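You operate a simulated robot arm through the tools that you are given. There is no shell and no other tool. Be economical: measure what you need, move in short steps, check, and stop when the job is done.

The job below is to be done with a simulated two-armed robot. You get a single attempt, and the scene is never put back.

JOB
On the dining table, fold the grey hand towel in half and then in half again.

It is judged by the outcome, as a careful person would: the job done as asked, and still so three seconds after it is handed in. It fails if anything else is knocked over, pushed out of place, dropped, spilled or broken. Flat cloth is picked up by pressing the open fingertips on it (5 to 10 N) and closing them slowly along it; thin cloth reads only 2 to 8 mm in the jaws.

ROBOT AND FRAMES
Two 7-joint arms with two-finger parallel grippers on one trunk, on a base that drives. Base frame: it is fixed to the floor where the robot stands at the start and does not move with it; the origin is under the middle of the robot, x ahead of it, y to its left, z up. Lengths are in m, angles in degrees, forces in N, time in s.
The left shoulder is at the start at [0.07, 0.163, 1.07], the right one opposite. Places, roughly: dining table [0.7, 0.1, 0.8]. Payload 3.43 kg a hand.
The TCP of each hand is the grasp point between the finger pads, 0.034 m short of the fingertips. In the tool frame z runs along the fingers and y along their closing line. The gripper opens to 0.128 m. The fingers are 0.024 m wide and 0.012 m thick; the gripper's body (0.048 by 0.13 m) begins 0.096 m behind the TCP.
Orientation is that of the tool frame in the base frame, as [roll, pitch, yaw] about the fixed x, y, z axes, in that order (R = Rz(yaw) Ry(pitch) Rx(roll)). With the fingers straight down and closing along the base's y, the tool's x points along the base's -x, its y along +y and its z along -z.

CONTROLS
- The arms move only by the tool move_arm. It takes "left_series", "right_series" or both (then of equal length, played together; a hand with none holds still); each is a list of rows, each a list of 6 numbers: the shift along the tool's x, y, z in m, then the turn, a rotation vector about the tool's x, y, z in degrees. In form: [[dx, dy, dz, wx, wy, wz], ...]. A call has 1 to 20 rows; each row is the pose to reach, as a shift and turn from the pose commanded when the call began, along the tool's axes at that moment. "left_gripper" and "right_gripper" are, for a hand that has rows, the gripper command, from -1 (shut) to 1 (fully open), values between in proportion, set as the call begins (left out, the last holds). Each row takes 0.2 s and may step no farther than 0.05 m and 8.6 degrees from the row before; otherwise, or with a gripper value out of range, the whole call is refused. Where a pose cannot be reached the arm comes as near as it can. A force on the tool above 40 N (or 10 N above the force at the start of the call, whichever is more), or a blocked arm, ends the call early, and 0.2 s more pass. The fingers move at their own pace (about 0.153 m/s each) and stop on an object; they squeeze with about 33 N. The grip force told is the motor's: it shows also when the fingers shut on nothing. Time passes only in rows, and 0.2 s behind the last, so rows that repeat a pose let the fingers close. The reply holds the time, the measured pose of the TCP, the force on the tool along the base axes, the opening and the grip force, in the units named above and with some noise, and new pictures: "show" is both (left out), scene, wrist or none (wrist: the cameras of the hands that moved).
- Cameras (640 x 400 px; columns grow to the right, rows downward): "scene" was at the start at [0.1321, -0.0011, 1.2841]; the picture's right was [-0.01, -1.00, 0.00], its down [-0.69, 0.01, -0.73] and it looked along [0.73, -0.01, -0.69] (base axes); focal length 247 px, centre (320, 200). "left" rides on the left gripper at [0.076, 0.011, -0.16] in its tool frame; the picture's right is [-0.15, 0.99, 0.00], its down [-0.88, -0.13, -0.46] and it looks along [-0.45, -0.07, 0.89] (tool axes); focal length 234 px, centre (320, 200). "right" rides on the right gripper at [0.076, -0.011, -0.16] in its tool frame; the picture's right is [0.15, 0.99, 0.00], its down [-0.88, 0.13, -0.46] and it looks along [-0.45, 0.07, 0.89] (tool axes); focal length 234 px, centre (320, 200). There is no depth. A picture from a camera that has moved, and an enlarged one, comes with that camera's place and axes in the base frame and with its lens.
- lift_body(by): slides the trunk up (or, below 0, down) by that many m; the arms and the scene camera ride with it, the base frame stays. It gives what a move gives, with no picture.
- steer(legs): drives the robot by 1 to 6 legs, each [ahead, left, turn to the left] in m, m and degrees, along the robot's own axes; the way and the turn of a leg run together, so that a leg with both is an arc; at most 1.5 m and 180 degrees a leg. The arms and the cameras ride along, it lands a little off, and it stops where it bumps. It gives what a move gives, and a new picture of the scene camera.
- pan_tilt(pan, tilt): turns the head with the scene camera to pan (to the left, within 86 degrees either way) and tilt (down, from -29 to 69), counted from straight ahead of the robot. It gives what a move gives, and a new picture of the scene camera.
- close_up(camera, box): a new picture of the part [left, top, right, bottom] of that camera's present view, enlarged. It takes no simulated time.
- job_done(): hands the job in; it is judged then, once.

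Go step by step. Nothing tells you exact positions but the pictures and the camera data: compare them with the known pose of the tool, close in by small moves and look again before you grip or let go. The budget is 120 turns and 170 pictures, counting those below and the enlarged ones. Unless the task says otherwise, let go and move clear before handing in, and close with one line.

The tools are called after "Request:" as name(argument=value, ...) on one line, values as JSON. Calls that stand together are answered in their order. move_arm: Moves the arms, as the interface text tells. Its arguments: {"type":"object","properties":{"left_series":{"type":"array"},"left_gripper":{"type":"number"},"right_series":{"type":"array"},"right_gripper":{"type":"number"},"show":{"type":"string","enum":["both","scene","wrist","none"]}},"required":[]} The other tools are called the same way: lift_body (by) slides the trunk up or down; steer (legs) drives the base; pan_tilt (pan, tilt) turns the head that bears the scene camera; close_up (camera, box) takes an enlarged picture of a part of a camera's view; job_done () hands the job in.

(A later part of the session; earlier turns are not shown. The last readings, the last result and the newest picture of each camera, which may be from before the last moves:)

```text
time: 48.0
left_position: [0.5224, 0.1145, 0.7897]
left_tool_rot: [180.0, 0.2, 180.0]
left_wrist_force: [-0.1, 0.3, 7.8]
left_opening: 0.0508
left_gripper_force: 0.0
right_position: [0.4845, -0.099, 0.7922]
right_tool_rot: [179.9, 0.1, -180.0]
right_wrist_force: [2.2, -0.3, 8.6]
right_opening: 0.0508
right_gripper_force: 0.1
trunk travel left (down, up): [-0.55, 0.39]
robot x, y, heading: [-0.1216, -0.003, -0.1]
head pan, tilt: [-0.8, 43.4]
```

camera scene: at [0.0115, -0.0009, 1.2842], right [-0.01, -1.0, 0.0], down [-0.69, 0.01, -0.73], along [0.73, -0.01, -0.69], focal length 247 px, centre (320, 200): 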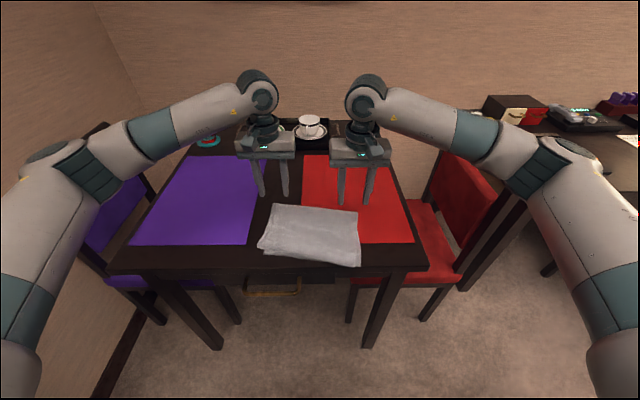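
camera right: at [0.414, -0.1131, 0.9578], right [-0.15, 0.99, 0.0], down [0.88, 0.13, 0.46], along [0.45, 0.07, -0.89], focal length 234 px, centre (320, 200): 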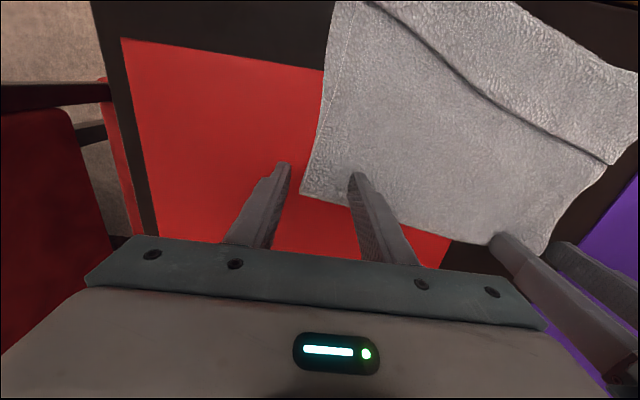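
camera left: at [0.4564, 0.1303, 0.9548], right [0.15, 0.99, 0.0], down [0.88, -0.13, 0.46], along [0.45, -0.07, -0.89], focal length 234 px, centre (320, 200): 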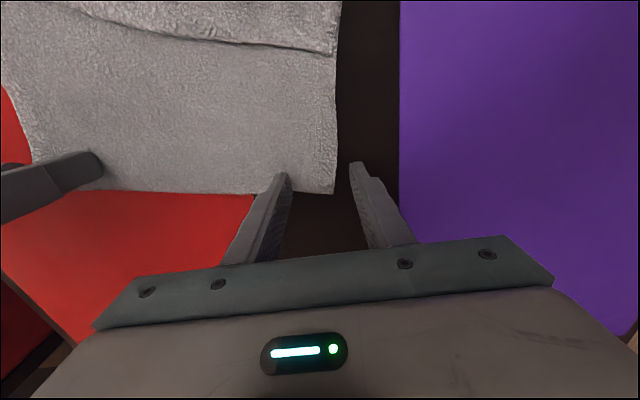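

Both press at ~8 N. Closing in steps.

Request:
move_arm(left_series=[[0, 0, 0, 0, 0, 0], [0, 0, 0, 0, 0, 0]], right_series=[[0, 0, 0, 0, 0, 0], [0, 0, 0, 0, 0, 0]], left_gripper=-0.5, right_gripper=-0.5, show="none")

Request:
move_arm(left_series=[[0, 0, 0, 0, 0, 0]], right_series=[[0, 0, 0, 0, 0, 0]], left_gripper=-0.7, right_gripper=-0.7, show="none")

Request:
move_arm(left_series=[[0, 0, 0, 0, 0, 0], [0, 0, 0, 0, 0, 0], [0, 0, 0, 0, 0, 0]], right_series=[[0, 0, 0, 0, 0, 0], [0, 0, 0, 0, 0, 0], [0, 0, 0, 0, 0, 0]], left_gripper=-1, right_gripper=-1, show="wrist")

```text
time: 48.6
left_position: [0.521, 0.1161, 0.7891]
left_tool_rot: [179.9, 0.1, 180.0]
left_wrist_force: [-0.8, -0.2, 9.4]
left_opening: 0.0324
left_gripper_force: 0.4
right_position: [0.4856, -0.099, 0.7923]
right_tool_rot: [179.9, 0.1, 180.0]
right_wrist_force: [-0.9, -0.3, 9.6]
right_opening: 0.0322
right_gripper_force: 0.2
trunk travel left (down, up): [-0.55, 0.39]
robot x, y, heading: [-0.1215, 0.001, -0.1]
head pan, tilt: [-0.8, 43.4]
```

```text
time: 49.0
left_position: [0.5221, 0.1164, 0.7895]
left_tool_rot: [180.0, 0.1, -180.0]
left_wrist_force: [-2.5, 0.2, 9.8]
left_opening: 0.0195
left_gripper_force: 0.1
right_position: [0.4858, -0.0989, 0.7926]
right_tool_rot: [179.9, 0.1, 180.0]
right_wrist_force: [-0.7, 1.1, 10.2]
right_opening: 0.0198
right_gripper_force: 1.2
trunk travel left (down, up): [-0.55, 0.39]
robot x, y, heading: [-0.1204, 0.0004, -0.1]
head pan, tilt: [-0.8, 43.4]
```

```text
time: 49.8
left_position: [0.5203, 0.1137, 0.7899]
left_tool_rot: [-179.8, 0.0, 180.0]
left_wrist_force: [-2.0, -18.7, 10.7]
left_opening: 0.0047
left_gripper_force: 32.7
right_position: [0.4859, -0.0986, 0.7921]
right_tool_rot: [179.9, 0.0, -179.9]
right_wrist_force: [4.1, 18.5, 9.0]
right_opening: 0.0069
right_gripper_force: 32.9
trunk travel left (down, up): [-0.55, 0.39]
robot x, y, heading: [-0.1231, -0.0052, 0.3]
head pan, tilt: [-0.8, 43.4]
camera right: at [0.4084, -0.1102, 0.9532], right [-0.15, 0.99, 0.0], down [0.88, 0.13, 0.46], along [0.45, 0.07, -0.89], focal length 234 px, centre (320, 200)
camera left: at [0.4447, 0.1269, 0.9482], right [0.15, 0.99, 0.0], down [0.88, -0.13, 0.46], along [0.45, -0.07, -0.89], focal length 234 px, centre (320, 200)
```

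right: 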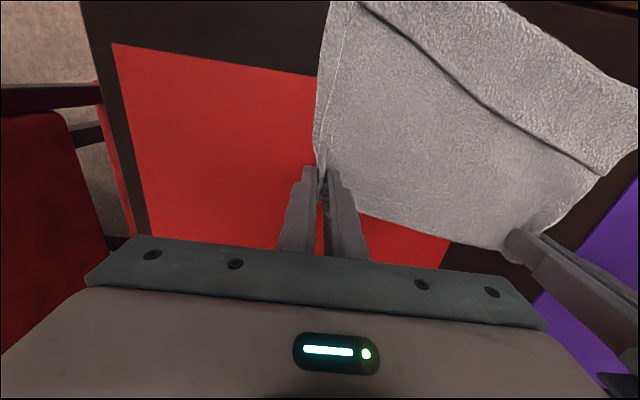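
left: 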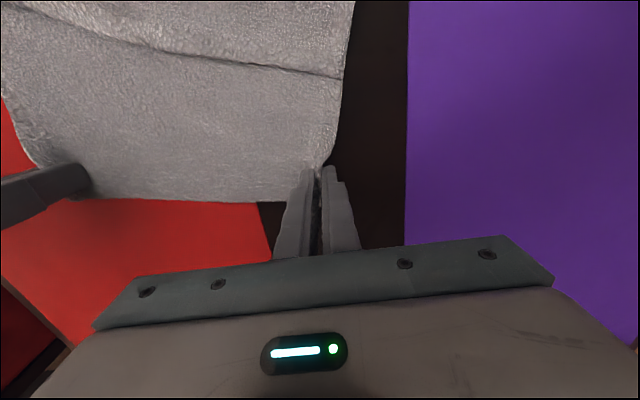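

Both corners are held (4.7 and 6.9 mm). Lifting straight up about 0.30 m so the halves hang free.

Request:
move_arm(left_series=[[0, -0.003, -0.03, 0, 0, 0], [0, -0.004, -0.06, 0, 0, 0], [0.005, -0.004, -0.09, 0, 0, 0], [0.01, -0.004, -0.12, 0, 0, 0], [0.015, -0.004, -0.15, 0, 0, 0], [0.018, -0.004, -0.18, 0, 0, 0], [0.018, -0.004, -0.21, 0, 0, 0], [0.018, -0.004, -0.24, 0, 0, 0], [0.018, -0.004, -0.27, 0, 0, 0], [0.018, -0.004, -0.29, 0, 0, 0], [0.018, -0.004, -0.29, 0, 0, 0], [0.018, -0.004, -0.29, 0, 0, 0]], right_series=[[0, 0.003, -0.03, 0, 0, 0], [0, 0.004, -0.06, 0, 0, 0], [-0.005, 0.004, -0.09, 0, 0, 0], [-0.01, 0.004, -0.12, 0, 0, 0], [-0.015, 0.004, -0.15, 0, 0, 0], [-0.018, 0.004, -0.18, 0, 0, 0], [-0.018, 0.004, -0.21, 0, 0, 0], [-0.018, 0.004, -0.24, 0, 0, 0], [-0.018, 0.004, -0.27, 0, 0, 0], [-0.018, 0.004, -0.29, 0, 0, 0], [-0.018, 0.004, -0.29, 0, 0, 0], [-0.018, 0.004, -0.29, 0, 0, 0]], show="both")

```text
time: 52.4
left_position: [0.5053, 0.1118, 1.0781]
left_tool_rot: [180.0, -0.1, 180.0]
left_wrist_force: [0.4, -2.7, -0.6]
left_opening: 0.0044
left_gripper_force: 32.7
right_position: [0.5036, -0.0951, 1.0809]
right_tool_rot: [-180.0, 0.0, 180.0]
right_wrist_force: [0.1, 3.0, -0.5]
right_opening: 0.0055
right_gripper_force: 33.1
trunk travel left (down, up): [-0.55, 0.39]
robot x, y, heading: [-0.1239, -0.002, 0.1]
head pan, tilt: [-0.8, 43.4]
camera scene: at [0.0117, -0.0011, 1.2842], right [-0.01, -1.0, 0.0], down [-0.69, 0.01, -0.73], along [0.73, -0.01, -0.69], focal length 247 px, centre (320, 200)
camera right: at [0.4277, -0.107, 1.2423], right [-0.15, 0.99, 0.0], down [0.88, 0.13, 0.46], along [0.45, 0.07, -0.89], focal length 234 px, centre (320, 200)
camera left: at [0.4287, 0.1242, 1.2374], right [0.15, 0.99, 0.0], down [0.88, -0.13, 0.46], along [0.45, -0.07, -0.89], focal length 234 px, centre (320, 200)
```

scene: 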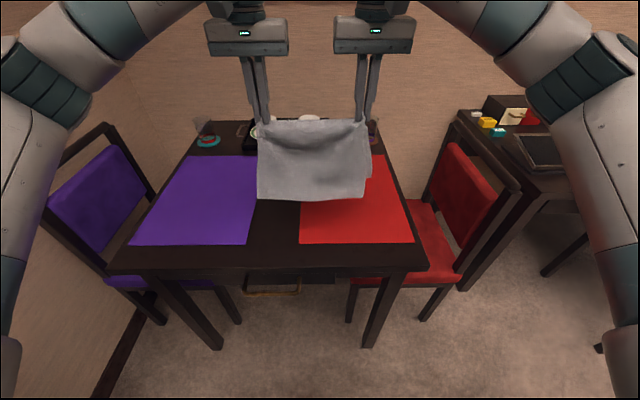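
right: 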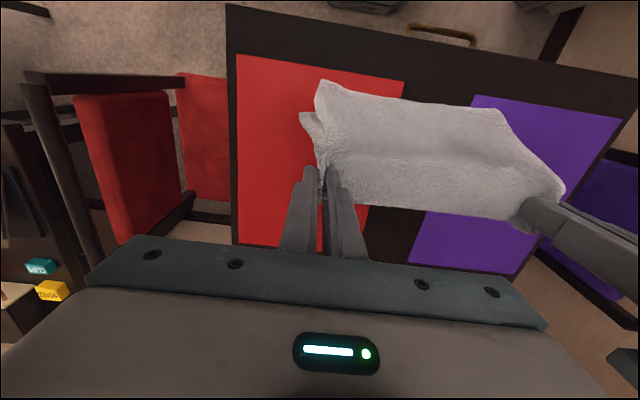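
left: 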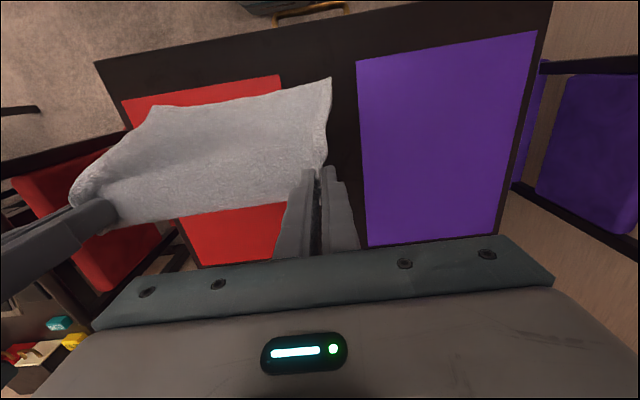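

Request:
close_up(camera="scene", box=[230, 90, 400, 220])

Request:
close_up(camera="right", box=[280, 60, 580, 260])

```text
3.08 times, centred on (315, 155) of scene
camera zoom: at [0.0117, -0.0011, 1.2842], right [-0.01, -1.0, 0.0], down [-0.69, 0.01, -0.73], along [0.73, -0.01, -0.69], focal length 761 px, centre (335, 338)
```

zoom: 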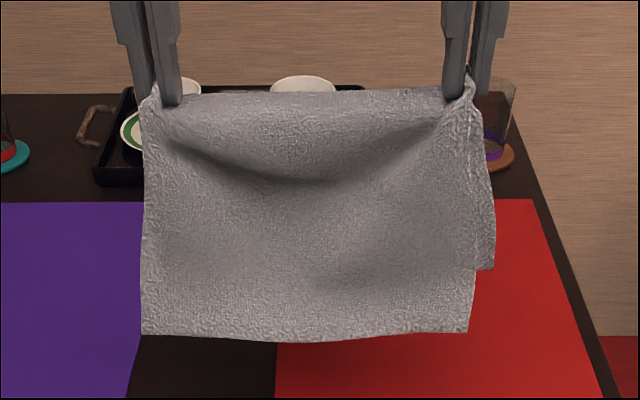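

```text
2.00 times, centred on (430, 160) of right
camera zoom: at [0.4277, -0.107, 1.2423], right [-0.15, 0.99, 0.0], down [0.88, 0.13, 0.46], along [0.45, 0.07, -0.89], focal length 468 px, centre (100, 280)
```

zoom: 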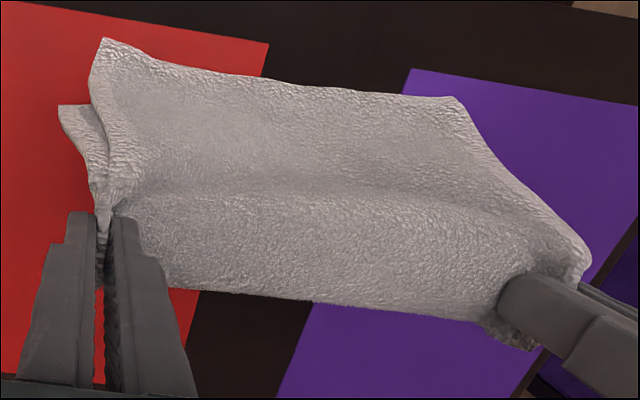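

The pleat has dropped out; the front layer now hangs ~8 cm longer than the rear. I'll move the towel toward me and lay it back down with the hem first, so the longer top layer ends up exposed as a single layer at the near side.

Request:
move_arm(left_series=[[0.025, 0, 0, 0, 0, 0], [0.05, 0, 0, 0, 0, 0], [0.075, 0, 0, 0, 0, 0], [0.1, 0, 0, 0, 0, 0], [0.12, 0, 0, 0, 0, 0], [0.135, 0, 0, 0, 0, 0], [0.145, 0, 0, 0, 0, 0], [0.145, 0, 0, 0, 0, 0], [0.145, 0, 0, 0, 0, 0], [0.145, 0, 0.025, 0, 0, 0], [0.145, 0, 0.045, 0, 0, 0], [0.145, 0, 0.045, 0, 0, 0]], right_series=[[0.025, 0, 0, 0, 0, 0], [0.05, 0, 0, 0, 0, 0], [0.075, 0, 0, 0, 0, 0], [0.1, 0, 0, 0, 0, 0], [0.12, 0, 0, 0, 0, 0], [0.135, 0, 0, 0, 0, 0], [0.145, 0, 0, 0, 0, 0], [0.145, 0, 0, 0, 0, 0], [0.145, 0, 0, 0, 0, 0], [0.145, 0, 0.025, 0, 0, 0], [0.145, 0, 0.045, 0, 0, 0], [0.145, 0, 0.045, 0, 0, 0]], show="both")

```text
time: 55.0
left_position: [0.36, 0.1117, 1.0324]
left_tool_rot: [179.9, 0.0, 180.0]
left_wrist_force: [0.0, -2.2, -0.2]
left_opening: 0.0043
left_gripper_force: 33.3
right_position: [0.36, -0.0956, 1.0364]
right_tool_rot: [180.0, -0.1, -180.0]
right_wrist_force: [-0.2, 3.1, 0.3]
right_opening: 0.0052
right_gripper_force: 32.8
trunk travel left (down, up): [-0.55, 0.39]
robot x, y, heading: [-0.1195, 0.005, 0.1]
head pan, tilt: [-0.8, 43.4]
camera scene: at [0.0116, -0.0011, 1.2842], right [-0.01, -1.0, 0.0], down [-0.69, 0.01, -0.73], along [0.73, -0.01, -0.69], focal length 247 px, centre (320, 200)
camera right: at [0.2824, -0.1064, 1.197], right [-0.15, 0.99, 0.0], down [0.88, 0.13, 0.46], along [0.45, 0.07, -0.89], focal length 234 px, centre (320, 200)
camera left: at [0.2834, 0.1241, 1.1919], right [0.15, 0.99, 0.0], down [0.88, -0.13, 0.46], along [0.45, -0.07, -0.89], focal length 234 px, centre (320, 200)
```

scene: 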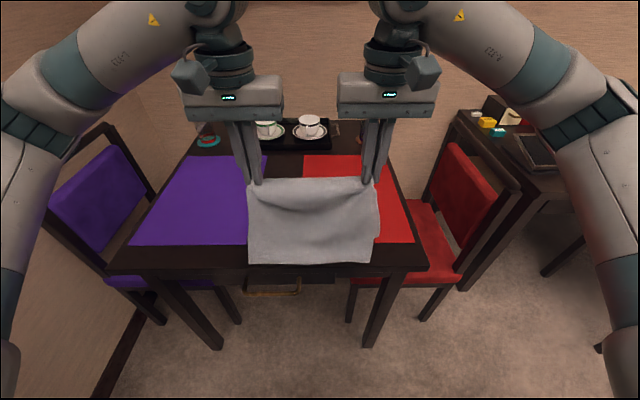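
right: 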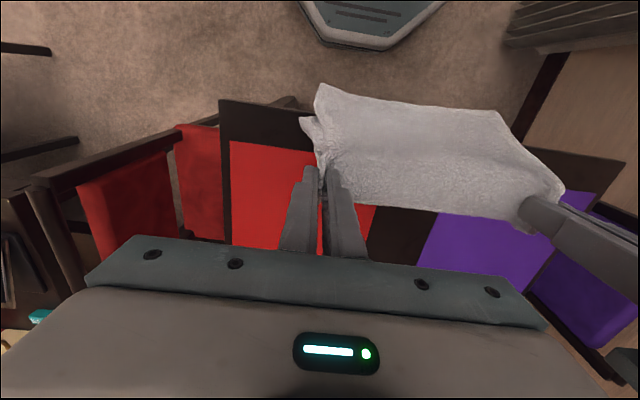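
left: 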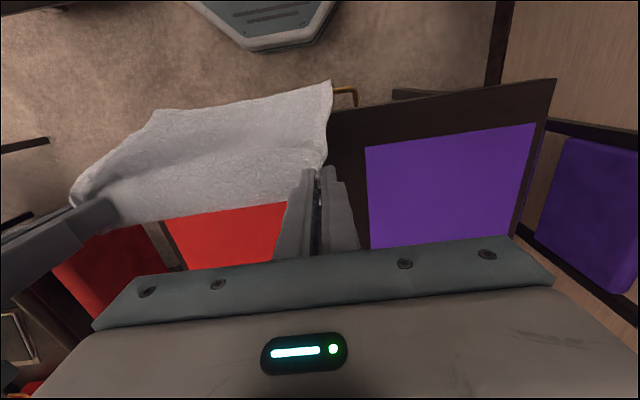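

Hem is close to the table edge, so I'll shift 6 cm away first, then lower along an arc so it lays out flat.

Request:
move_arm(left_series=[[-0.03, 0, 0, 0, 0, 0], [-0.06, 0, 0, 0, 0, 0], [-0.07, 0, 0.01, 0, 0, 0], [-0.09, 0, 0.02, 0, 0, 0], [-0.11, 0, 0.03, 0, 0, 0], [-0.13, 0, 0.042, 0, 0, 0], [-0.15, 0, 0.052, 0, 0, 0], [-0.17, 0, 0.065, 0, 0, 0], [-0.19, 0, 0.078, 0, 0, 0], [-0.21, 0, 0.092, 0, 0, 0], [-0.228, 0, 0.107, 0, 0, 0], [-0.243, 0, 0.122, 0, 0, 0], [-0.256, 0, 0.139, 0, 0, 0], [-0.267, 0, 0.157, 0, 0, 0], [-0.277, 0, 0.175, 0, 0, 0], [-0.285, 0, 0.193, 0, 0, 0], [-0.29, 0, 0.212, 0, 0, 0], [-0.294, 0, 0.226, 0, 0, 0], [-0.295, 0, 0.233, 0, 0, 0]], right_series=[[-0.03, 0, 0, 0, 0, 0], [-0.06, 0, 0, 0, 0, 0], [-0.07, 0, 0.01, 0, 0, 0], [-0.09, 0, 0.02, 0, 0, 0], [-0.11, 0, 0.03, 0, 0, 0], [-0.13, 0, 0.042, 0, 0, 0], [-0.15, 0, 0.052, 0, 0, 0], [-0.17, 0, 0.065, 0, 0, 0], [-0.19, 0, 0.078, 0, 0, 0], [-0.21, 0, 0.092, 0, 0, 0], [-0.228, 0, 0.107, 0, 0, 0], [-0.243, 0, 0.122, 0, 0, 0], [-0.256, 0, 0.139, 0, 0, 0], [-0.267, 0, 0.157, 0, 0, 0], [-0.277, 0, 0.175, 0, 0, 0], [-0.285, 0, 0.193, 0, 0, 0], [-0.29, 0, 0.212, 0, 0, 0], [-0.294, 0, 0.226, 0, 0, 0], [-0.295, 0, 0.233, 0, 0, 0]], show="both")

```text
time: 59.0
left_position: [0.6534, 0.1115, 0.7993]
left_tool_rot: [-180.0, 0.1, 180.0]
left_wrist_force: [0.3, -2.2, 1.8]
left_opening: 0.0041
left_gripper_force: 33.2
right_position: [0.6538, -0.0944, 0.8027]
right_tool_rot: [-179.9, 0.0, -180.0]
right_wrist_force: [0.4, 2.1, 2.0]
right_opening: 0.0052
right_gripper_force: 33.2
trunk travel left (down, up): [-0.55, 0.39]
robot x, y, heading: [-0.1199, -0.0032, -0.0]
head pan, tilt: [-0.8, 43.4]
camera scene: at [0.0117, -0.0011, 1.2842], right [-0.01, -1.0, 0.0], down [-0.69, 0.01, -0.73], along [0.73, -0.01, -0.69], focal length 247 px, centre (320, 200)
camera right: at [0.5776, -0.1068, 0.9639], right [-0.15, 0.99, 0.0], down [0.88, 0.13, 0.46], along [0.45, 0.07, -0.89], focal length 234 px, centre (320, 200)
camera left: at [0.5783, 0.1232, 0.9594], right [0.15, 0.99, 0.0], down [0.88, -0.13, 0.46], along [0.45, -0.07, -0.89], focal length 234 px, centre (320, 200)
```

scene: 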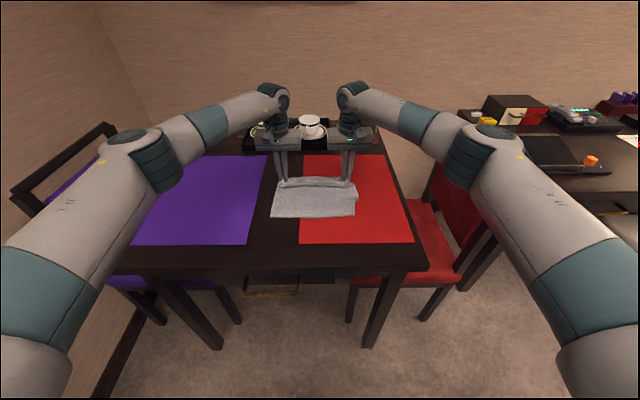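
right: 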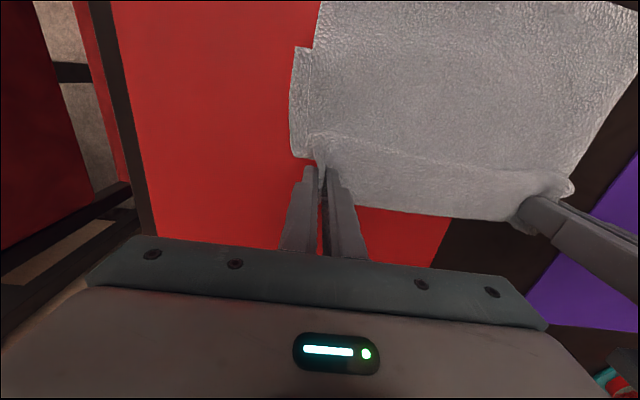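
left: 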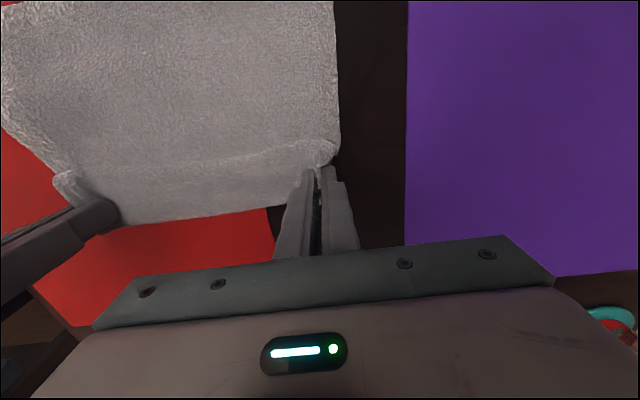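

Laid down. I'll lower slightly, release and back off for a look.

Request:
move_arm(left_series=[[0, 0, 0.004, 0, 0, 0], [0, 0, 0.004, 0, 0, 0]], right_series=[[0, 0, 0.004, 0, 0, 0], [0, 0, 0.004, 0, 0, 0]], left_gripper=-0.7, right_gripper=-0.7, show="none")

Request:
move_arm(left_series=[[0, 0, 0, 0, 0, 0], [0, 0, 0, 0, 0, 0]], right_series=[[0, 0, 0, 0, 0, 0], [0, 0, 0, 0, 0, 0]], left_gripper=-0.3, right_gripper=-0.3, show="none")

Request:
move_arm(left_series=[[0, 0, -0.03, 0, 0, 0], [0, 0.01, -0.06, 0, 0, 0], [0.02, 0.04, -0.09, 0, 0, 0], [0.05, 0.07, -0.1, 0, 0, 0], [0.09, 0.09, -0.1, 0, 0, 0]], right_series=[[0, 0, -0.03, 0, 0, 0], [0, -0.01, -0.06, 0, 0, 0], [0.02, -0.04, -0.09, 0, 0, 0], [0.05, -0.07, -0.1, 0, 0, 0], [0.09, -0.09, -0.1, 0, 0, 0]], show="wrist")

Request:
close_up(camera="scene", box=[240, 150, 390, 244])

```text
time: 59.6
left_position: [0.6554, 0.1121, 0.7956]
left_tool_rot: [180.0, 0.0, 180.0]
left_wrist_force: [0.0, 1.6, 2.4]
left_opening: 0.019
left_gripper_force: 0.1
right_position: [0.654, -0.094, 0.7996]
right_tool_rot: [180.0, 0.1, -179.9]
right_wrist_force: [0.8, 0.1, 0.7]
right_opening: 0.0189
right_gripper_force: 0.1
trunk travel left (down, up): [-0.55, 0.39]
robot x, y, heading: [-0.1145, 0.0003, 0.0]
head pan, tilt: [-0.8, 43.4]
```

```text
time: 60.2
left_position: [0.6539, 0.111, 0.7958]
left_tool_rot: [-180.0, 0.0, -179.9]
left_wrist_force: [0.6, 0.4, 1.7]
left_opening: 0.0445
left_gripper_force: 0.0
right_position: [0.6539, -0.0953, 0.7988]
right_tool_rot: [180.0, 0.0, 179.9]
right_wrist_force: [0.2, -0.5, 0.0]
right_opening: 0.0445
right_gripper_force: 0.0
trunk travel left (down, up): [-0.55, 0.39]
robot x, y, heading: [-0.1228, 0.0001, 0.1]
head pan, tilt: [-0.8, 43.4]
```

```text
time: 61.4
left_position: [0.5628, 0.2011, 0.8965]
left_tool_rot: [-180.0, 0.0, 180.0]
left_wrist_force: [-0.6, -0.3, -0.3]
left_opening: 0.0448
left_gripper_force: 0.1
right_position: [0.5613, -0.1846, 0.8992]
right_tool_rot: [-180.0, 0.2, 180.0]
right_wrist_force: [-0.7, -1.0, 0.1]
right_opening: 0.045
right_gripper_force: 0.1
trunk travel left (down, up): [-0.55, 0.39]
robot x, y, heading: [-0.1242, -0.0001, 0.1]
head pan, tilt: [-0.8, 43.4]
camera right: at [0.4847, -0.197, 1.0614], right [-0.15, 0.99, 0.0], down [0.88, 0.13, 0.46], along [0.45, 0.07, -0.89], focal length 234 px, centre (320, 200)
camera left: at [0.4869, 0.2128, 1.0558], right [0.15, 0.99, 0.0], down [0.88, -0.13, 0.46], along [0.45, -0.07, -0.89], focal length 234 px, centre (320, 200)
```

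right: 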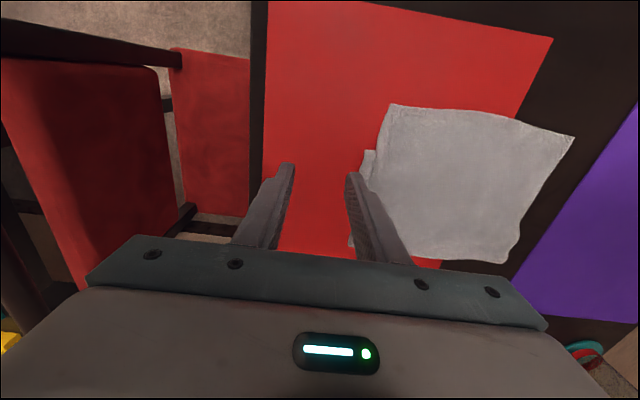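
left: 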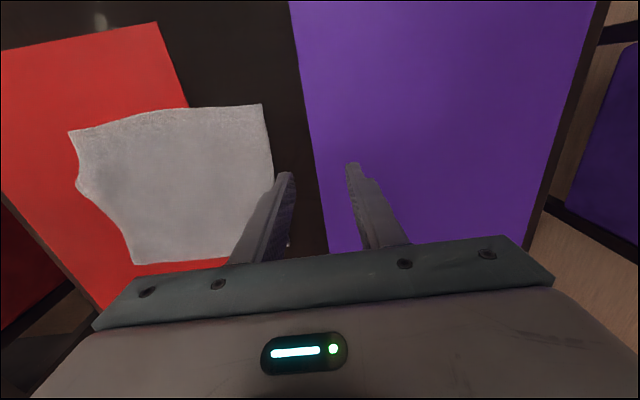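

```text
4.26 times, centred on (315, 197) of scene
camera zoom: at [0.0099, -0.0011, 1.2844], right [-0.01, -1.0, 0.0], down [-0.69, 0.01, -0.73], along [0.73, -0.01, -0.69], focal length 1053 px, centre (341, 213)
```

zoom: 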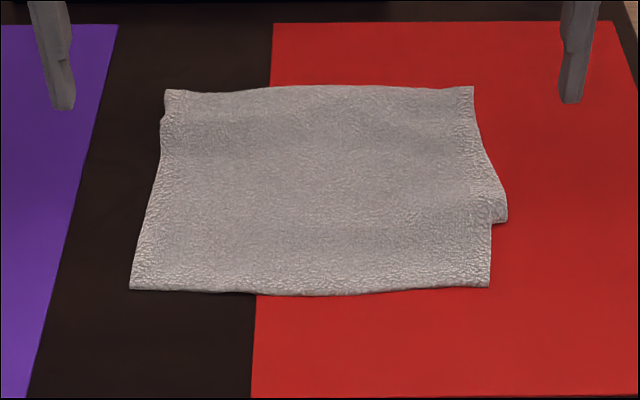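

Now it's flat with no pleat: the single-layer near edge is at x≈0.50 (y 0.138 to -0.106), the lower edge at x≈0.56, the fold at x≈0.715. I'll pinch the exposed top-layer corners.

Request:
move_arm(left_series=[[0.016, -0.033, 0.01, 0, 0, 0], [0.032, -0.066, 0.02, 0, 0, 0], [0.047, -0.099, 0.03, 0, 0, 0], [0.047, -0.099, 0.065, 0, 0, 0], [0.047, -0.099, 0.095, 0, 0, 0], [0.047, -0.099, 0.102, 0, 0, 0], [0.047, -0.099, 0.102, 0, 0, 0]], right_series=[[0.016, -0.0, 0.01, 0, 0, 0], [0.032, 0.038, 0.02, 0, 0, 0], [0.048, 0.077, 0.03, 0, 0, 0], [0.048, 0.1155, 0.06, 0, 0, 0], [0.048, 0.1155, 0.095, 0, 0, 0], [0.048, 0.1155, 0.102, 0, 0, 0], [0.048, 0.1155, 0.102, 0, 0, 0]], left_gripper=-0.35, right_gripper=-0.35, show="wrist")

```text
time: 63.0
left_position: [0.516, 0.1026, 0.7932]
left_tool_rot: [-180.0, -0.1, 179.9]
left_wrist_force: [0.7, 0.5, 0.5]
left_opening: 0.0414
left_gripper_force: 0.1
right_position: [0.5177, -0.0698, 0.7952]
right_tool_rot: [-180.0, 0.0, -180.0]
right_wrist_force: [0.4, 0.3, -0.5]
right_opening: 0.0416
right_gripper_force: 0.1
trunk travel left (down, up): [-0.55, 0.39]
robot x, y, heading: [-0.1191, 0.0002, -0.0]
head pan, tilt: [-0.8, 43.4]
camera right: at [0.4403, -0.0822, 0.9573], right [-0.15, 0.99, 0.0], down [0.88, 0.13, 0.46], along [0.45, 0.07, -0.89], focal length 234 px, centre (320, 200)
camera left: at [0.4415, 0.1146, 0.9518], right [0.15, 0.99, 0.0], down [0.88, -0.13, 0.46], along [0.45, -0.07, -0.89], focal length 234 px, centre (320, 200)
```

right: 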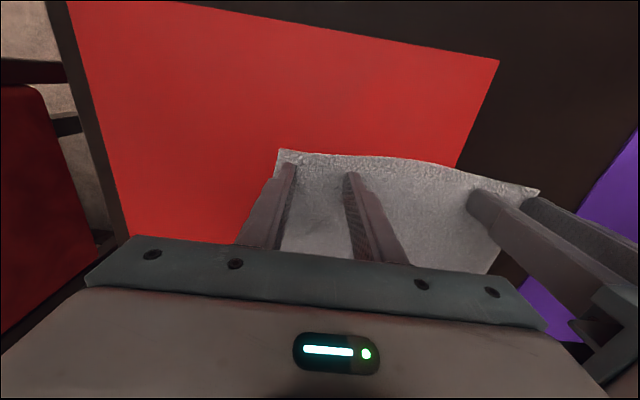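
left: 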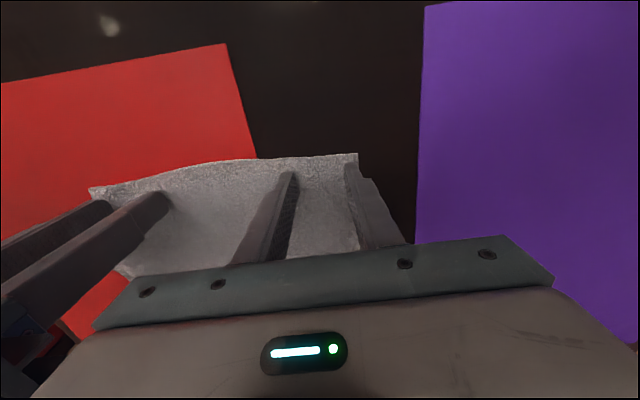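

Well placed on the single-layer strip. Pressing down and closing slowly.

Request:
move_arm(left_series=[[0, 0, 0.003, 0, 0, 0], [0, 0, 0.005, 0, 0, 0], [0, 0, 0.005, 0, 0, 0]], right_series=[[0, 0, 0.003, 0, 0, 0], [0, 0, 0.0045, 0, 0, 0], [0, 0, 0.0045, 0, 0, 0]], show="none")

```text
time: 63.8
left_position: [0.5176, 0.1026, 0.7885]
left_tool_rot: [-180.0, 0.1, 180.0]
left_wrist_force: [0.4, 0.5, 2.6]
left_opening: 0.0416
left_gripper_force: 0.0
right_position: [0.5166, -0.0703, 0.7921]
right_tool_rot: [-179.9, 0.0, -179.9]
right_wrist_force: [-1.3, 1.0, -1.3]
right_opening: 0.0416
right_gripper_force: 0.0
trunk travel left (down, up): [-0.55, 0.39]
robot x, y, heading: [-0.1196, 0.003, 0.0]
head pan, tilt: [-0.8, 43.4]
```

Request:
move_arm(left_series=[[0, 0, 0.0015, 0, 0, 0], [0, 0, 0.0015, 0, 0, 0]], right_series=[[0, 0, 0.002, 0, 0, 0], [0, 0, 0.002, 0, 0, 0]], show="none")

Request:
move_arm(left_series=[[0, 0, 0, 0, 0, 0]], right_series=[[0, 0, 0, 0, 0, 0]], left_gripper=-0.5, right_gripper=-0.5, show="none")

Request:
move_arm(left_series=[[0, 0, 0, 0, 0, 0]], right_series=[[0, 0, 0, 0, 0, 0]], left_gripper=-0.7, right_gripper=-0.7, show="none")

Request:
move_arm(left_series=[[0, 0, 0, 0, 0, 0], [0, 0, 0, 0, 0, 0], [0, 0, 0, 0, 0, 0]], right_series=[[0, 0, 0, 0, 0, 0], [0, 0, 0, 0, 0, 0], [0, 0, 0, 0, 0, 0]], left_gripper=-1, right_gripper=-1, show="wrist")

```text
time: 64.4
left_position: [0.5182, 0.1021, 0.7881]
left_tool_rot: [-180.0, 0.1, -180.0]
left_wrist_force: [1.6, 1.6, 5.1]
left_opening: 0.0415
left_gripper_force: 0.1
right_position: [0.5169, -0.0703, 0.792]
right_tool_rot: [-179.9, 0.1, 180.0]
right_wrist_force: [0.6, -1.0, 3.9]
right_opening: 0.0418
right_gripper_force: 0.0
trunk travel left (down, up): [-0.55, 0.39]
robot x, y, heading: [-0.118, 0.0008, -0.1]
head pan, tilt: [-0.8, 43.4]
```

```text
time: 64.8
left_position: [0.5177, 0.1018, 0.7875]
left_tool_rot: [-179.8, -0.1, 180.0]
left_wrist_force: [0.4, -0.8, 4.7]
left_opening: 0.0314
left_gripper_force: 0.1
right_position: [0.5166, -0.0683, 0.7906]
right_tool_rot: [179.9, -0.1, 180.0]
right_wrist_force: [-0.4, 1.0, 4.1]
right_opening: 0.0314
right_gripper_force: 0.0
trunk travel left (down, up): [-0.55, 0.39]
robot x, y, heading: [-0.1227, -0.0005, -0.1]
head pan, tilt: [-0.8, 43.4]
```

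```text
time: 65.2
left_position: [0.5179, 0.1029, 0.7869]
left_tool_rot: [-179.9, -0.1, -180.0]
left_wrist_force: [-0.1, -0.2, 4.4]
left_opening: 0.0188
left_gripper_force: 0.2
right_position: [0.5154, -0.0701, 0.7909]
right_tool_rot: [-180.0, 0.0, -179.9]
right_wrist_force: [-0.1, -0.2, 4.2]
right_opening: 0.0192
right_gripper_force: 0.0
trunk travel left (down, up): [-0.55, 0.39]
robot x, y, heading: [-0.1204, -0.0057, 0.1]
head pan, tilt: [-0.8, 43.4]
```

```text
time: 66.0
left_position: [0.5161, 0.1019, 0.787]
left_tool_rot: [179.9, 0.0, 180.0]
left_wrist_force: [1.3, -2.0, 4.5]
left_opening: 0.0046
left_gripper_force: 33.6
right_position: [0.5163, -0.0703, 0.7913]
right_tool_rot: [-180.0, 0.0, -180.0]
right_wrist_force: [0.5, -0.7, 9.1]
right_opening: 0.003
right_gripper_force: 33.1
trunk travel left (down, up): [-0.55, 0.39]
robot x, y, heading: [-0.1163, -0.0002, -0.2]
head pan, tilt: [-0.8, 43.4]
camera right: at [0.4394, -0.0817, 0.9523], right [-0.15, 0.99, 0.0], down [0.88, 0.13, 0.46], along [0.45, 0.07, -0.89], focal length 234 px, centre (320, 200)
camera left: at [0.4405, 0.1146, 0.9468], right [0.15, 0.99, 0.0], down [0.88, -0.13, 0.46], along [0.45, -0.07, -0.89], focal length 234 px, centre (320, 200)
```

right: 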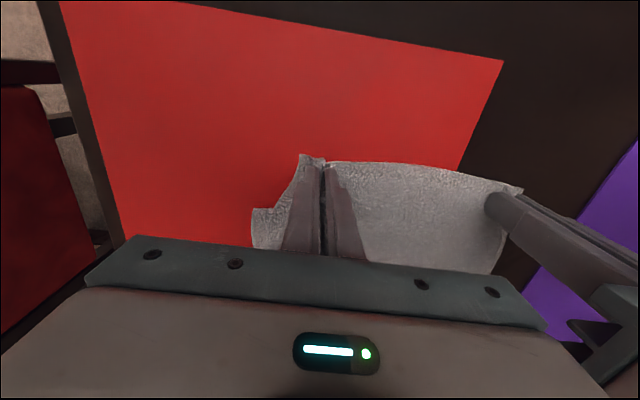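
left: 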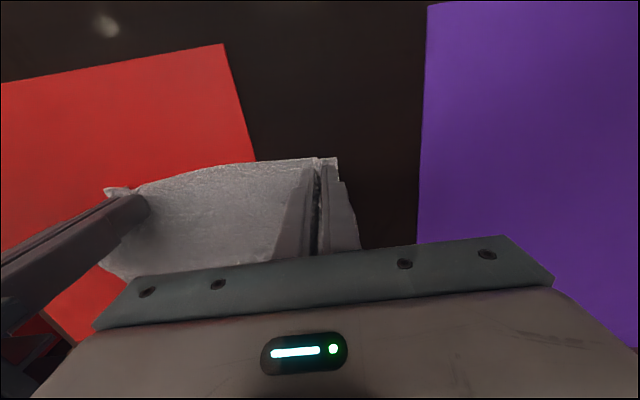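

Both corners are held in single layer. I'll lift in an arc; then drive the base 0.1 m forward, which carries the raised edge on over the fold.

Request:
move_arm(left_series=[[-0.001, 0, -0.02, 0, 0, 0], [-0.003, 0, -0.04, 0, 0, 0], [-0.009, 0, -0.06, 0, 0, 0], [-0.018, 0, -0.08, 0, 0, 0], [-0.029, 0, -0.098, 0, 0, 0], [-0.043, 0, -0.115, 0, 0, 0], [-0.058, 0, -0.131, 0, 0, 0], [-0.073, 0, -0.145, 0, 0, 0], [-0.09, 0, -0.157, 0, 0, 0], [-0.108, 0, -0.168, 0, 0, 0], [-0.13, 0, -0.176, 0, 0, 0], [-0.15, 0, -0.182, 0, 0, 0], [-0.165, 0, -0.185, 0, 0, 0], [-0.165, 0, -0.185, 0, 0, 0]], right_series=[[-0.001, 0, -0.02, 0, 0, 0], [-0.003, 0, -0.04, 0, 0, 0], [-0.009, 0, -0.06, 0, 0, 0], [-0.018, 0, -0.08, 0, 0, 0], [-0.029, 0, -0.098, 0, 0, 0], [-0.043, 0, -0.115, 0, 0, 0], [-0.058, 0, -0.131, 0, 0, 0], [-0.073, 0, -0.145, 0, 0, 0], [-0.09, 0, -0.157, 0, 0, 0], [-0.108, 0, -0.168, 0, 0, 0], [-0.13, 0, -0.176, 0, 0, 0], [-0.15, 0, -0.182, 0, 0, 0], [-0.165, 0, -0.185, 0, 0, 0], [-0.165, 0, -0.185, 0, 0, 0]], show="both")

```text
time: 69.0
left_position: [0.6826, 0.1018, 0.9721]
left_tool_rot: [180.0, 0.0, 179.9]
left_wrist_force: [0.0, -0.6, -1.2]
left_opening: 0.0047
left_gripper_force: 32.6
right_position: [0.6815, -0.0697, 0.9756]
right_tool_rot: [-180.0, 0.0, -179.9]
right_wrist_force: [0.4, 1.3, -0.6]
right_opening: 0.0024
right_gripper_force: 33.1
trunk travel left (down, up): [-0.55, 0.39]
robot x, y, heading: [-0.1196, -0.002, 0.1]
head pan, tilt: [-0.8, 43.4]
camera scene: at [0.0121, -0.0013, 1.2841], right [-0.01, -1.0, 0.0], down [-0.69, 0.01, -0.73], along [0.73, -0.01, -0.69], focal length 247 px, centre (320, 200)
camera right: at [0.6045, -0.0815, 1.1367], right [-0.15, 0.99, 0.0], down [0.88, 0.13, 0.46], along [0.45, 0.07, -0.89], focal length 234 px, centre (320, 200)
camera left: at [0.6069, 0.1142, 1.1314], right [0.15, 0.99, 0.0], down [0.88, -0.13, 0.46], along [0.45, -0.07, -0.89], focal length 234 px, centre (320, 200)
```

scene: 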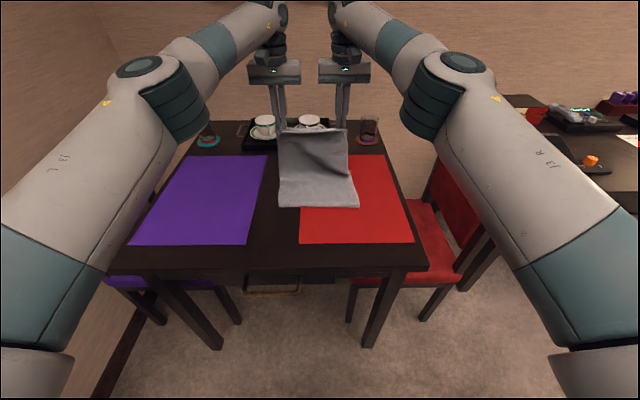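
right: 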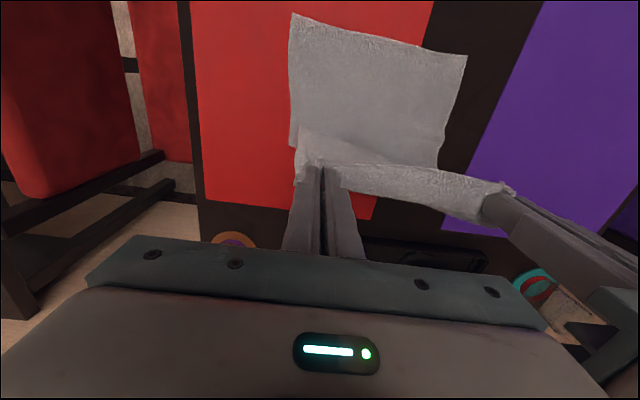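
left: 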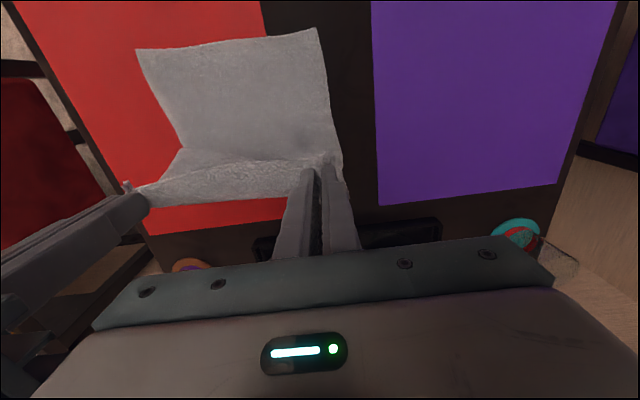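

The bottom half's near edge is at x≈0.54, so the fold should be at ≈0.74. Driving forward 0.08 m to peel the fold out.

Request:
steer(legs=[[0.08, 0, 0]])

Request:
close_up(camera="left", box=[100, 0, 420, 240])

```text
time: 70.1
left_position: [0.7615, 0.1024, 0.971]
left_tool_rot: [180.0, -0.1, -179.9]
left_wrist_force: [0.7, -1.5, -0.3]
left_opening: 0.0048
left_gripper_force: 33.4
right_position: [0.7596, -0.069, 0.976]
right_tool_rot: [180.0, -0.1, -179.9]
right_wrist_force: [0.5, 1.2, -0.5]
right_opening: 0.0026
right_gripper_force: 33.7
trunk travel left (down, up): [-0.55, 0.39]
robot x, y, heading: [-0.0437, -0.0, 0.4]
head pan, tilt: [-0.8, 43.4]
camera scene: at [0.0918, -0.001, 1.284], right [-0.01, -1.0, 0.0], down [-0.69, 0.01, -0.73], along [0.73, -0.01, -0.69], focal length 247 px, centre (320, 200)
```

scene: 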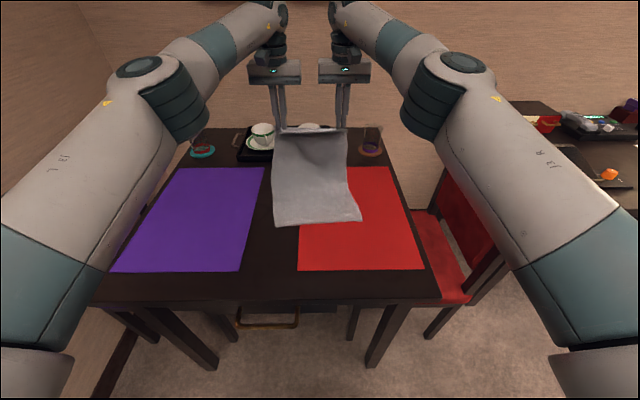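

```text
1.67 times, centred on (260, 120) of left
camera zoom: at [0.6864, 0.1145, 1.1305], right [0.15, 0.99, 0.0], down [0.88, -0.13, 0.45], along [0.45, -0.07, -0.89], focal length 390 px, centre (420, 333)
```

zoom: 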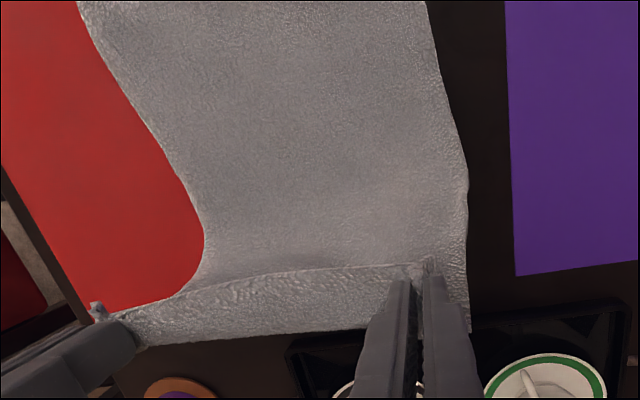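

The towel is nicely unrolled, fold region at x≈0.74, bottom edge at x≈0.545. Now I'll sweep back on a taut arc, shifting 1.7 cm right so the sides line up.

Request:
move_arm(left_series=[[0.018, -0.002, 0.006, 0, 0, 0], [0.04, -0.004, 0.007, 0, 0, 0], [0.061, -0.006, 0.011, 0, 0, 0], [0.082, -0.008, 0.018, 0, 0, 0], [0.101, -0.01, 0.027, 0, 0, 0], [0.12, -0.012, 0.038, 0, 0, 0], [0.137, -0.014, 0.052, 0, 0, 0], [0.152, -0.016, 0.067, 0, 0, 0], [0.166, -0.017, 0.084, 0, 0, 0], [0.177, -0.017, 0.103, 0, 0, 0], [0.185, -0.017, 0.123, 0, 0, 0], [0.191, -0.017, 0.141, 0, 0, 0]], right_series=[[0.018, -0.002, 0.006, 0, 0, 0], [0.04, -0.004, 0.007, 0, 0, 0], [0.061, -0.006, 0.011, 0, 0, 0], [0.082, -0.008, 0.018, 0, 0, 0], [0.101, -0.01, 0.027, 0, 0, 0], [0.12, -0.012, 0.038, 0, 0, 0], [0.137, -0.014, 0.052, 0, 0, 0], [0.152, -0.016, 0.067, 0, 0, 0], [0.166, -0.017, 0.084, 0, 0, 0], [0.177, -0.017, 0.103, 0, 0, 0], [0.185, -0.017, 0.123, 0, 0, 0], [0.191, -0.017, 0.141, 0, 0, 0]], show="both")

```text
time: 72.7
left_position: [0.5709, 0.0841, 0.8306]
left_tool_rot: [180.0, 0.1, -179.9]
left_wrist_force: [0.9, -0.4, 0.0]
left_opening: 0.0044
left_gripper_force: 33.0
right_position: [0.5683, -0.0874, 0.8335]
right_tool_rot: [180.0, 0.0, 180.0]
right_wrist_force: [-0.2, 1.5, -0.7]
right_opening: 0.0027
right_gripper_force: 33.5
trunk travel left (down, up): [-0.55, 0.39]
robot x, y, heading: [-0.0381, -0.0017, 0.1]
head pan, tilt: [-0.8, 43.4]
camera scene: at [0.0911, -0.001, 1.2841], right [-0.01, -1.0, 0.0], down [-0.69, 0.01, -0.73], along [0.73, -0.01, -0.69], focal length 247 px, centre (320, 200)
camera right: at [0.4919, -0.0985, 0.995], right [-0.15, 0.99, 0.0], down [0.88, 0.13, 0.46], along [0.45, 0.07, -0.89], focal length 234 px, centre (320, 200)
camera left: at [0.4946, 0.0973, 0.9902], right [0.15, 0.99, 0.0], down [0.88, -0.13, 0.46], along [0.45, -0.07, -0.89], focal length 234 px, centre (320, 200)
```

scene: 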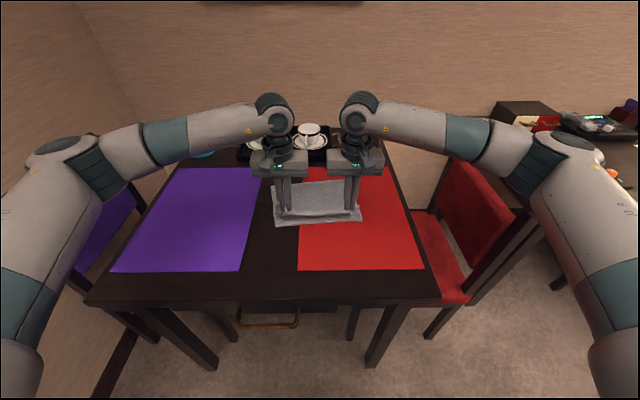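
right: 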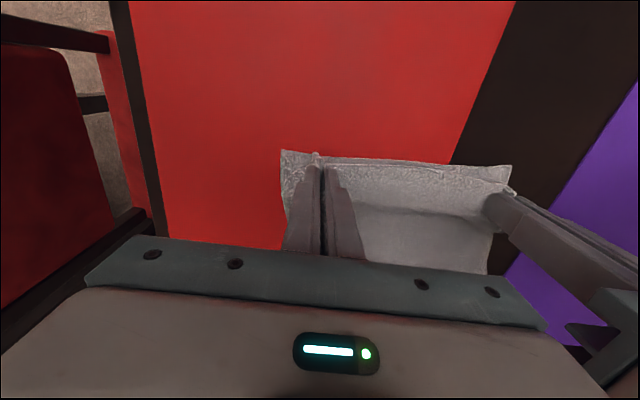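
left: 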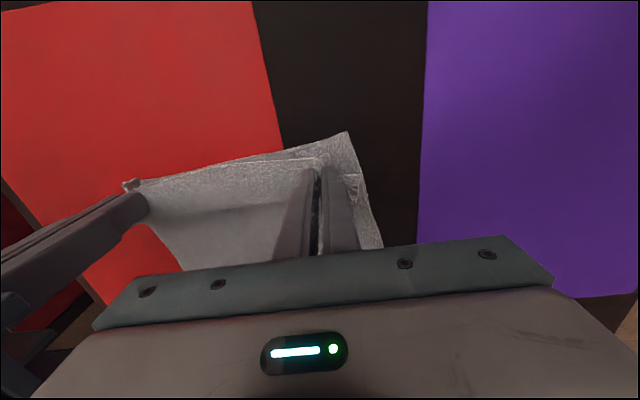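

Nearly down, edges agree within a centimetre. I'll lower the last 3 cm with a slight pull, then release.

Request:
move_arm(left_series=[[0.008, 0, 0.008, 0, 0, 0], [0.012, -0.002, 0.016, 0, 0, 0], [0.011, -0.003, 0.025, 0, 0, 0], [0.01, -0.003, 0.034, 0, 0, 0], [0.01, -0.003, 0.036, 0, 0, 0]], right_series=[[0.004, -0.002, 0.008, 0, 0, 0], [0.004, -0.004, 0.016, 0, 0, 0], [0.001, -0.004, 0.025, 0, 0, 0], [-0.002, -0.004, 0.034, 0, 0, 0], [-0.002, -0.004, 0.036, 0, 0, 0]], show="wrist")

```text
time: 73.9
left_position: [0.5618, 0.0829, 0.796]
left_tool_rot: [180.0, 0.1, -180.0]
left_wrist_force: [0.1, -1.9, 2.5]
left_opening: 0.0045
left_gripper_force: 33.0
right_position: [0.5711, -0.0908, 0.7986]
right_tool_rot: [180.0, 0.0, -179.9]
right_wrist_force: [0.1, 1.8, 0.4]
right_opening: 0.0028
right_gripper_force: 33.2
trunk travel left (down, up): [-0.55, 0.39]
robot x, y, heading: [-0.0429, 0.0026, -0.0]
head pan, tilt: [-0.8, 43.4]
camera right: at [0.4938, -0.1027, 0.9598], right [-0.15, 0.99, 0.0], down [0.88, 0.13, 0.46], along [0.45, 0.07, -0.89], focal length 234 px, centre (320, 200)
camera left: at [0.4848, 0.0941, 0.9546], right [0.15, 0.99, 0.0], down [0.88, -0.13, 0.46], along [0.45, -0.07, -0.89], focal length 234 px, centre (320, 200)
```

right: 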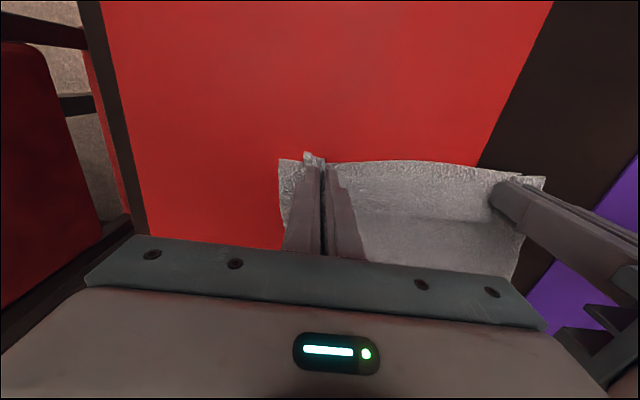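
left: 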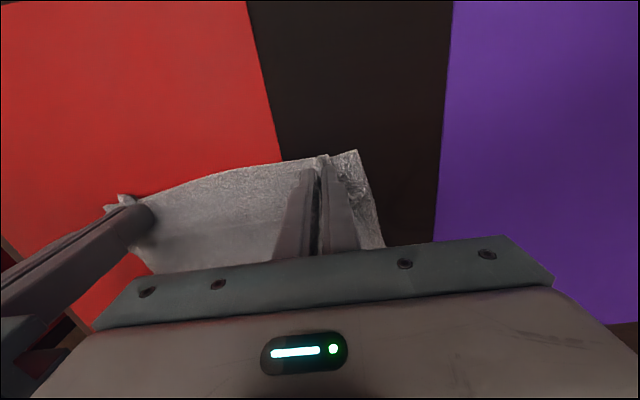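

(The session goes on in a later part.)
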